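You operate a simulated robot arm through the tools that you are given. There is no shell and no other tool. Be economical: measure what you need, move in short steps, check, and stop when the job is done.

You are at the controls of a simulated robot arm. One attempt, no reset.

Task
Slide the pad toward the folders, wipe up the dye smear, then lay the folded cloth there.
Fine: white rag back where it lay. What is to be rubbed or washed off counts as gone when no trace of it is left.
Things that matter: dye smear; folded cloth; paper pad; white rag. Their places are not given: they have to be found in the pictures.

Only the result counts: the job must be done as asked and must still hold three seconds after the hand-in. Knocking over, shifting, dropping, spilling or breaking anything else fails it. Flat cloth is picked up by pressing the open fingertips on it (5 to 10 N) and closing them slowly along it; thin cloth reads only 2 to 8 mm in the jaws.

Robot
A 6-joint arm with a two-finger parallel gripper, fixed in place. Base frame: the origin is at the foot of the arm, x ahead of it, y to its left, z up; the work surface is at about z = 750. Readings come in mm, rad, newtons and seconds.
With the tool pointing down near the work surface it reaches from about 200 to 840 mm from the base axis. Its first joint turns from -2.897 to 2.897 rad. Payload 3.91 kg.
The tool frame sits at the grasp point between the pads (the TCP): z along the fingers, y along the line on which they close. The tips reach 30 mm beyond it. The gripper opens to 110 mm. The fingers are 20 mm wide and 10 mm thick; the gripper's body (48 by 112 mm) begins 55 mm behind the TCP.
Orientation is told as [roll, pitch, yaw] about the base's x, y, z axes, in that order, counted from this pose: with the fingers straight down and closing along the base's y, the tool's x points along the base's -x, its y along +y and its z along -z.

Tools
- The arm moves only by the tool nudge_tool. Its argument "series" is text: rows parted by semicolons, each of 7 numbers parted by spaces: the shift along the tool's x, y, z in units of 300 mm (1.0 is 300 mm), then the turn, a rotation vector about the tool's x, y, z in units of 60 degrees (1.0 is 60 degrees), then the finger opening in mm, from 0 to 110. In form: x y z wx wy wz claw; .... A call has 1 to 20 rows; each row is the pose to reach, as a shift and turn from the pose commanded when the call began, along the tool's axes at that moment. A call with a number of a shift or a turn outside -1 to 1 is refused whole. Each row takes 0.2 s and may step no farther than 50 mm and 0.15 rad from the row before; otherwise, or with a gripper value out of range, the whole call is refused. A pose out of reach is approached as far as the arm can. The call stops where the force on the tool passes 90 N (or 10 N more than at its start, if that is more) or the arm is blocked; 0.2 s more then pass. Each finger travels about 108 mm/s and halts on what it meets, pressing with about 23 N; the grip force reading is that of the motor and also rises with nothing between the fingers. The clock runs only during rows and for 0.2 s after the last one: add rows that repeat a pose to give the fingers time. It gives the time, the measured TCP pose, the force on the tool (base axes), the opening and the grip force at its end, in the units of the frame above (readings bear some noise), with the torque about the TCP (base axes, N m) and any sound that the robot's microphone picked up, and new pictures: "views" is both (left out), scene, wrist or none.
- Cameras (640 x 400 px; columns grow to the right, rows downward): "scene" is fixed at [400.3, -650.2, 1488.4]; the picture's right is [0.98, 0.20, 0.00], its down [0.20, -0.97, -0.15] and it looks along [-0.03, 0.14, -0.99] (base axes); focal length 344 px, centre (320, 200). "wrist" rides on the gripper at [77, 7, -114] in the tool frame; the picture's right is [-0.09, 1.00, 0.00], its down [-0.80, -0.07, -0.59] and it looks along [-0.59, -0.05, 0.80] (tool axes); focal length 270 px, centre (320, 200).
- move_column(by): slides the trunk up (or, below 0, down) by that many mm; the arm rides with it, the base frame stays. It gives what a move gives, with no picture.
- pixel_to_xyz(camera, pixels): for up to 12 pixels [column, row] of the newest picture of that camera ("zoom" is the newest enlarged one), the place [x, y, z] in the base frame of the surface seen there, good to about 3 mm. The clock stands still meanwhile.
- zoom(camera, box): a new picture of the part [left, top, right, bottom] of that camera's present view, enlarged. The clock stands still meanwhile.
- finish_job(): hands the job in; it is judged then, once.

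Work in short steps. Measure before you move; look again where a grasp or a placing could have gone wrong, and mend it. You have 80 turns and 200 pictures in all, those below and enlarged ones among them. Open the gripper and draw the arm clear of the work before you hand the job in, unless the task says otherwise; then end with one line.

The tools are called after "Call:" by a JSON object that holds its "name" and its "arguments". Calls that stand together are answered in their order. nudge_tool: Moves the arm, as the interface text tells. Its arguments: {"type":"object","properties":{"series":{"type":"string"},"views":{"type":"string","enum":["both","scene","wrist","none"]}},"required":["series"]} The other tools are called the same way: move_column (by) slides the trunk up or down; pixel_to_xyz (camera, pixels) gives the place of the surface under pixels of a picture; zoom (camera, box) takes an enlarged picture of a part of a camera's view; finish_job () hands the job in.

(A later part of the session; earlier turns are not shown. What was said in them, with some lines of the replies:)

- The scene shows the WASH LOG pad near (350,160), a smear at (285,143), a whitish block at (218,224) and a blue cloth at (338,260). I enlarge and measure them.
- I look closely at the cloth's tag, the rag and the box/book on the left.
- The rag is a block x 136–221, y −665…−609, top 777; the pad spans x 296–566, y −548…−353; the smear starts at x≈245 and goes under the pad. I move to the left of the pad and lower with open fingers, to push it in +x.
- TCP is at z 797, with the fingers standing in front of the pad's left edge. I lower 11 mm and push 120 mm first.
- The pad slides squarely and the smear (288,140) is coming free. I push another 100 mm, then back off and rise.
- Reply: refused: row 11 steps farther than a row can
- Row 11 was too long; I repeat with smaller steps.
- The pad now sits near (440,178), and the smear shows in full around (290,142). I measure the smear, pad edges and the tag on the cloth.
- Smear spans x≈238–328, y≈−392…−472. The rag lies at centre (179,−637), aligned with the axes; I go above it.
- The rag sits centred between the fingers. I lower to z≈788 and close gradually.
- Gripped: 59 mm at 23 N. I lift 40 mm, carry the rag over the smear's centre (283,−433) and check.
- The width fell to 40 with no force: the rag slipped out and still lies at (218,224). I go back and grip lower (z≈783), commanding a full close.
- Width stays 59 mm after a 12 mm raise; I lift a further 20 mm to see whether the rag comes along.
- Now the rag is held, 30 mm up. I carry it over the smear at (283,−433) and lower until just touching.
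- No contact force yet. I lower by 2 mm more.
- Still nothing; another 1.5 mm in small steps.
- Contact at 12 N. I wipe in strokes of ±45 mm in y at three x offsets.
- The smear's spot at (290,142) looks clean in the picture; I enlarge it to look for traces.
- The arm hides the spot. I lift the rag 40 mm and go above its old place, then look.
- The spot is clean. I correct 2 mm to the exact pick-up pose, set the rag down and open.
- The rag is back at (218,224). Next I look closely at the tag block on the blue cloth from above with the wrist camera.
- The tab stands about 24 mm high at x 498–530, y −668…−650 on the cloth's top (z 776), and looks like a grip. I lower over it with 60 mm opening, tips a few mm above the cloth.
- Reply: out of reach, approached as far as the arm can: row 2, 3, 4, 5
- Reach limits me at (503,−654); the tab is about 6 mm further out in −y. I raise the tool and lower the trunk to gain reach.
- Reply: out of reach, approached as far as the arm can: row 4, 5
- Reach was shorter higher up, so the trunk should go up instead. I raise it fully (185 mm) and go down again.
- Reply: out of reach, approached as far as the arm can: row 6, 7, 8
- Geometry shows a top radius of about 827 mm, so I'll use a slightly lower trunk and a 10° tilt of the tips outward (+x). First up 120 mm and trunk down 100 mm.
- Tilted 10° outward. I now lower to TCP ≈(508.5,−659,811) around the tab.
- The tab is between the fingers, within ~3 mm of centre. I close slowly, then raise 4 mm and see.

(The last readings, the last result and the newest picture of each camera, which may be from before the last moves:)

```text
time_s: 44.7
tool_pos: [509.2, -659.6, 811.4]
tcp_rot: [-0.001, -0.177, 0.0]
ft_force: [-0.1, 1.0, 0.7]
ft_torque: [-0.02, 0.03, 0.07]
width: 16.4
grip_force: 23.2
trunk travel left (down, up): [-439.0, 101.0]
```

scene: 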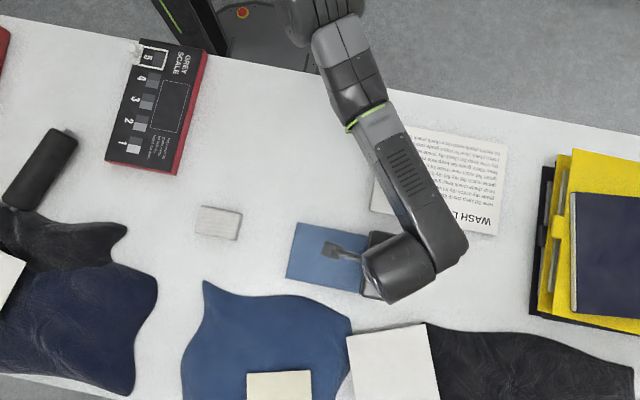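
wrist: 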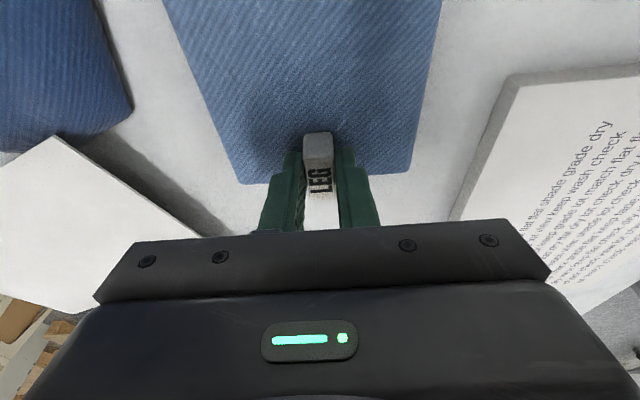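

Held at 16.4 mm, 23 N. I lift 12 mm straight up and look whether the cloth follows.

Call:
{"name": "nudge_tool", "arguments": {"series": "-0.002 0 -0.013 0 0 0 0; -0.005 0 -0.026 0 0 0 0; -0.007 0 -0.039 0 0 0 0; -0.007 0 -0.039 0 0 0 0", "views": "both"}}

Call:
{"name": "zoom", "arguments": {"camera": "wrist", "box": [180, 60, 460, 240]}}

Call:
{"name": "zoom", "arguments": {"camera": "scene", "box": [270, 210, 410, 310]}}

```text
time_s: 45.7
tool_pos: [508.8, -660.4, 823.6]
tcp_rot: [-0.003, -0.178, 0.001]
ft_force: [0.1, 0.0, -2.3]
ft_torque: [0.01, -0.17, 0.0]
width: 16.6
grip_force: 22.6
trunk travel left (down, up): [-439.0, 101.0]
```

scene: 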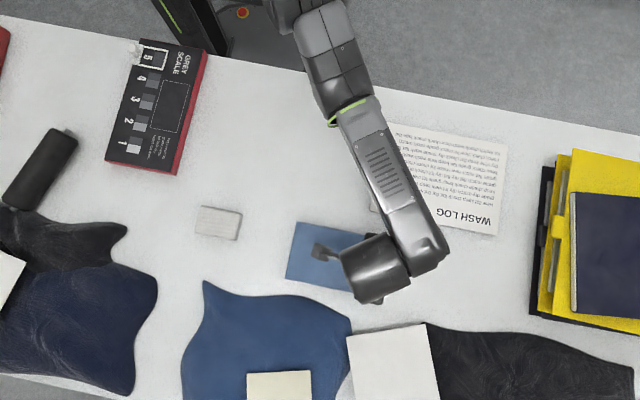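
wrist: 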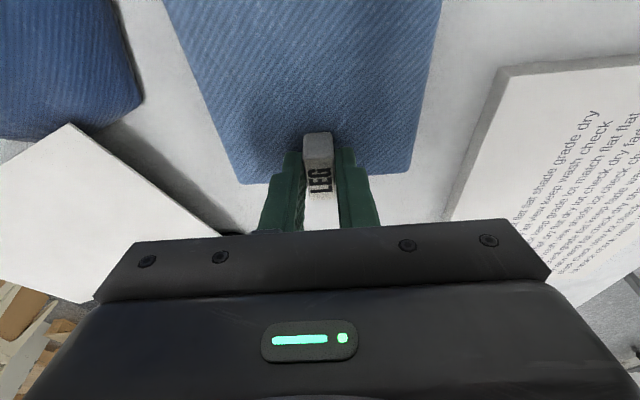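

```text
2.22 times, centred on (320, 150) of wrist
```

zoom: 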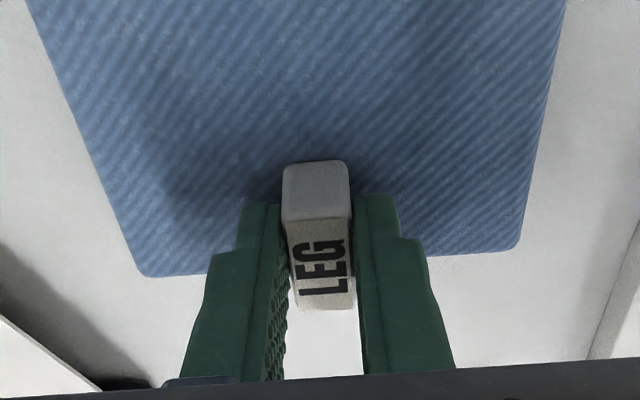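

```text
4.00 times, centred on (340, 260) of scene
```

zoom: 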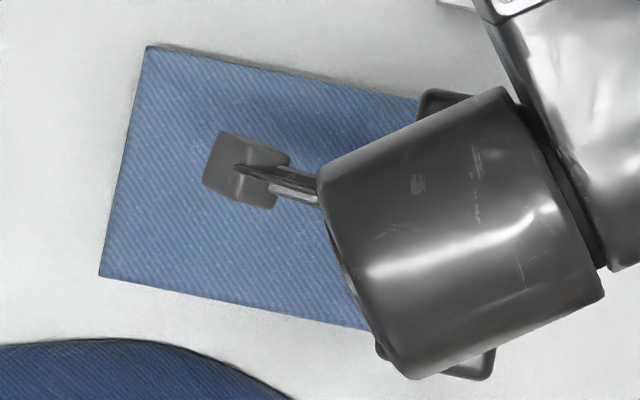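

The cloth follows (−2.3 N, same view in the jaws), so the tab is its handle. I lift 25 mm more, then go −x 75, +y 226, −x 82 to bring the cloth's centre to (283,−433), clear of rag and pad.

Call:
{"name": "nudge_tool", "arguments": {"series": "-0.008 0 -0.041 0 0 0 0; -0.015 0 -0.082 0 0 0 0; 0.067 0 -0.097 0 0 0 0; 0.149 0 -0.112 0 0 0 0; 0.231 0 -0.127 0 0 0 0; 0.231 0.1 -0.127 0 0 0 0; 0.231 0.2 -0.127 0 0 0 0; 0.231 0.3 -0.127 0 0 0 0; 0.231 0.4 -0.127 0 0 0 0; 0.231 0.5 -0.127 0 0 0 0; 0.231 0.6 -0.127 0 0 0 0; 0.231 0.7 -0.127 0 0 0 0; 0.231 0.753 -0.127 0 0 0 0; 0.321 0.753 -0.143 0 0 0 0; 0.411 0.753 -0.16 0 0 0 0; 0.5 0.753 -0.176 0 0 0 0; 0.5 0.753 -0.176 0 0 0 0", "views": "both"}}

```text
time_s: 49.3
tool_pos: [350.7, -434.4, 849.4]
tcp_rot: [-0.001, -0.179, 0.001]
ft_force: [-0.4, 0.2, -1.9]
ft_torque: [-0.03, -0.14, -0.01]
width: 16.8
grip_force: 22.4
trunk travel left (down, up): [-439.0, 101.0]
```

scene: 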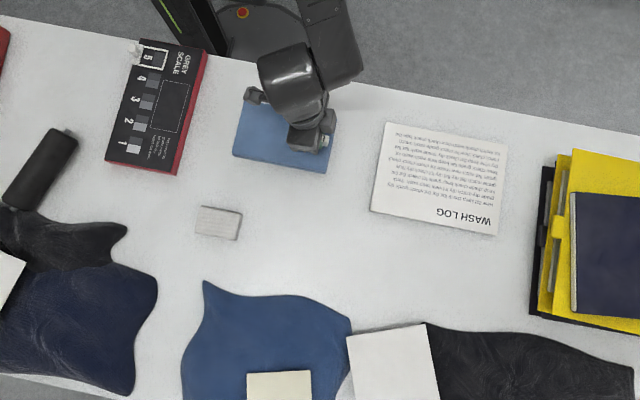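
wrist: 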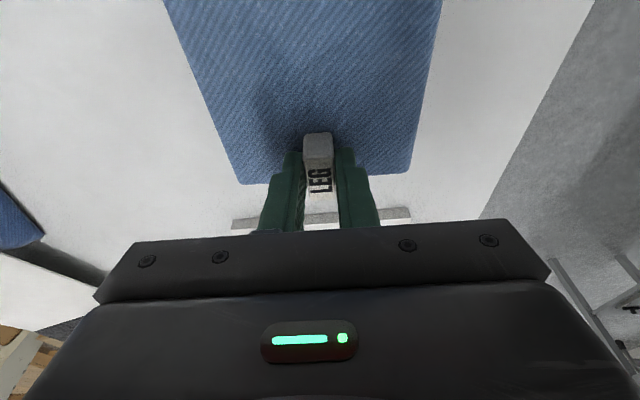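

The cloth hangs over the wiped spot, clear of pad and rag. I lower 36 mm straight down.

Call:
{"name": "nudge_tool", "arguments": {"series": "0.008 0 0.04 0 0 0 0; 0.015 0 0.08 0 0 0 0; 0.019 0 0.105 0 0 0 0; 0.022 0 0.118 0 0 0 0; 0.022 0 0.118 0 0 0 0", "views": "wrist"}}

```text
time_s: 50.5
tool_pos: [351.0, -432.5, 812.0]
tcp_rot: [-0.002, -0.177, 0.0]
ft_force: [0.9, -0.4, -1.4]
ft_torque: [0.05, 0.08, 0.01]
width: 16.7
grip_force: 23.1
trunk travel left (down, up): [-439.0, 101.0]
```

wrist: 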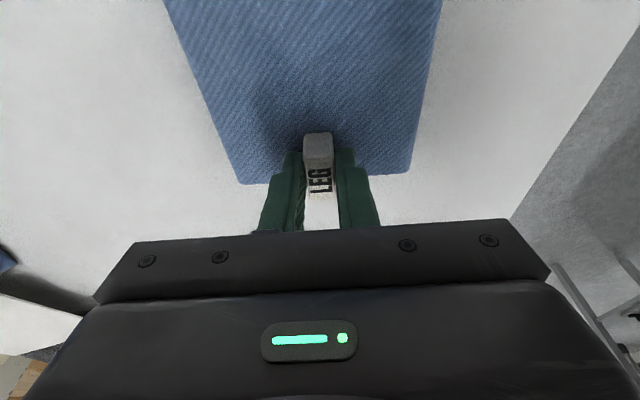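

The torque changed sign, so the cloth's far end is touching. I lower 1.5 mm more, open gradually, rise along the tool axis and swing clear.

Call:
{"name": "nudge_tool", "arguments": {"series": "0.001 0 0.004 0 0 0 0; 0.001 0 0.004 0 0 0 0; 0.001 0 0.004 0 0 0 20; 0.001 0 0.004 0 0 0 35; 0.001 0 0.004 0 0 0 50; 0.001 0 0.004 0 0 0 50; 0.001 0 -0.06 0 0 0 50; 0.001 0 -0.2 0 0 0 50; 0.001 0 -0.35 0 0 0 50; 0.001 0 -0.5 0 0 0 50; -0.06 0 -0.62 0 0 0 50; -0.06 0 -0.7 0 0 0 50", "views": "both"}}

```text
time_s: 53.1
tool_pos: [329.9, -434.8, 1022.5]
tcp_rot: [-0.001, -0.178, -0.001]
ft_force: [0.1, -0.1, -0.5]
ft_torque: [-0.01, -0.03, 0.0]
width: 50.0
grip_force: 0.1
trunk travel left (down, up): [-439.0, 101.0]
```

scene: 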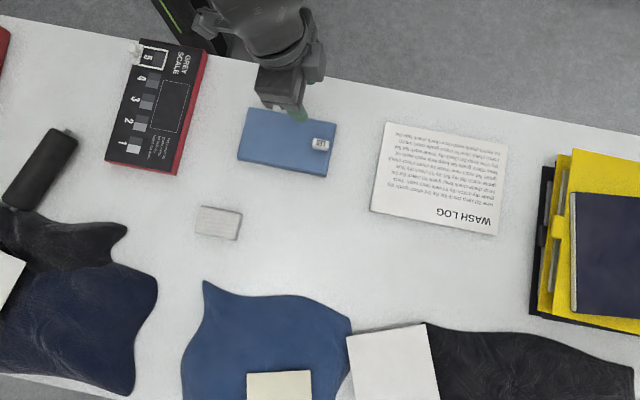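
wrist: 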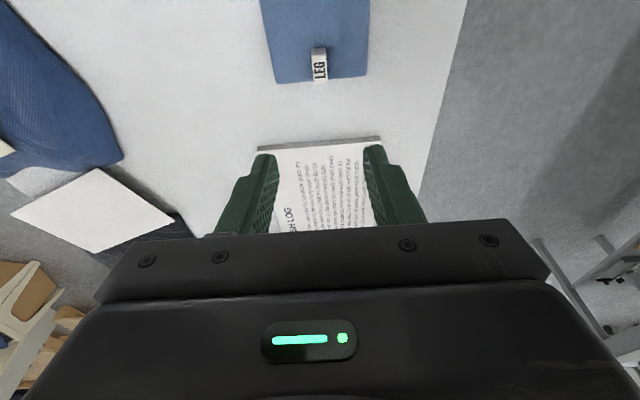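

The cloth lies flat at (283,142). I measure its corners and the rag's, and enlarge for any traces of dye.

Call:
{"name": "pixel_to_xyz", "arguments": {"camera": "scene", "pixels": [[250, 110], [240, 155], [326, 173], [333, 128], [290, 150], [198, 208], [241, 215], [236, 241], [218, 224]]}}

Call:
{"name": "zoom", "arguments": {"camera": "scene", "box": [180, 90, 380, 250]}}

```text
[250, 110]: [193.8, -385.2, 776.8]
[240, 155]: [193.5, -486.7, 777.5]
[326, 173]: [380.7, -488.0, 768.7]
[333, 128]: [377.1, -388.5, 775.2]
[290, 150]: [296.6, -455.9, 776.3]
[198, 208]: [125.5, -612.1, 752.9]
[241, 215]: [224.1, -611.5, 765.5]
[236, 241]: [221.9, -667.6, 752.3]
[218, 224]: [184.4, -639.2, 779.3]
```

```text
2.50 times, centred on (280, 170) of scene
```

zoom: 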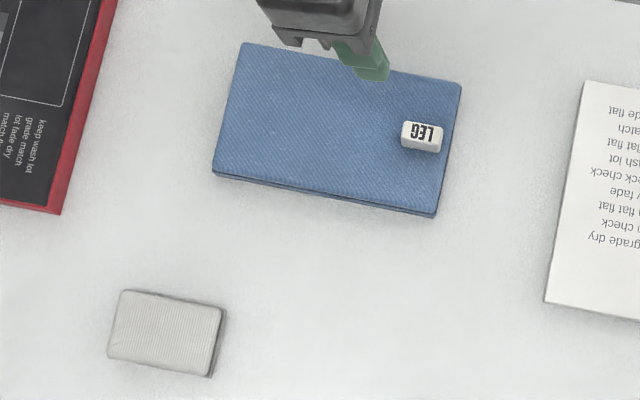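

Pad is shifted toward the folders, smear gone, cloth laid at x 184–382, y −490…−375, rag at its old place, and the arm is open and clear. I hand in.

Call:
{"name": "finish_job", "arguments": {}}

```text
The job is handed in.
```

I slid the pad about 190 mm toward the folders, wiped up the smear with no trace visible, laid the folded cloth on that spot and put the white rag back where it lay.
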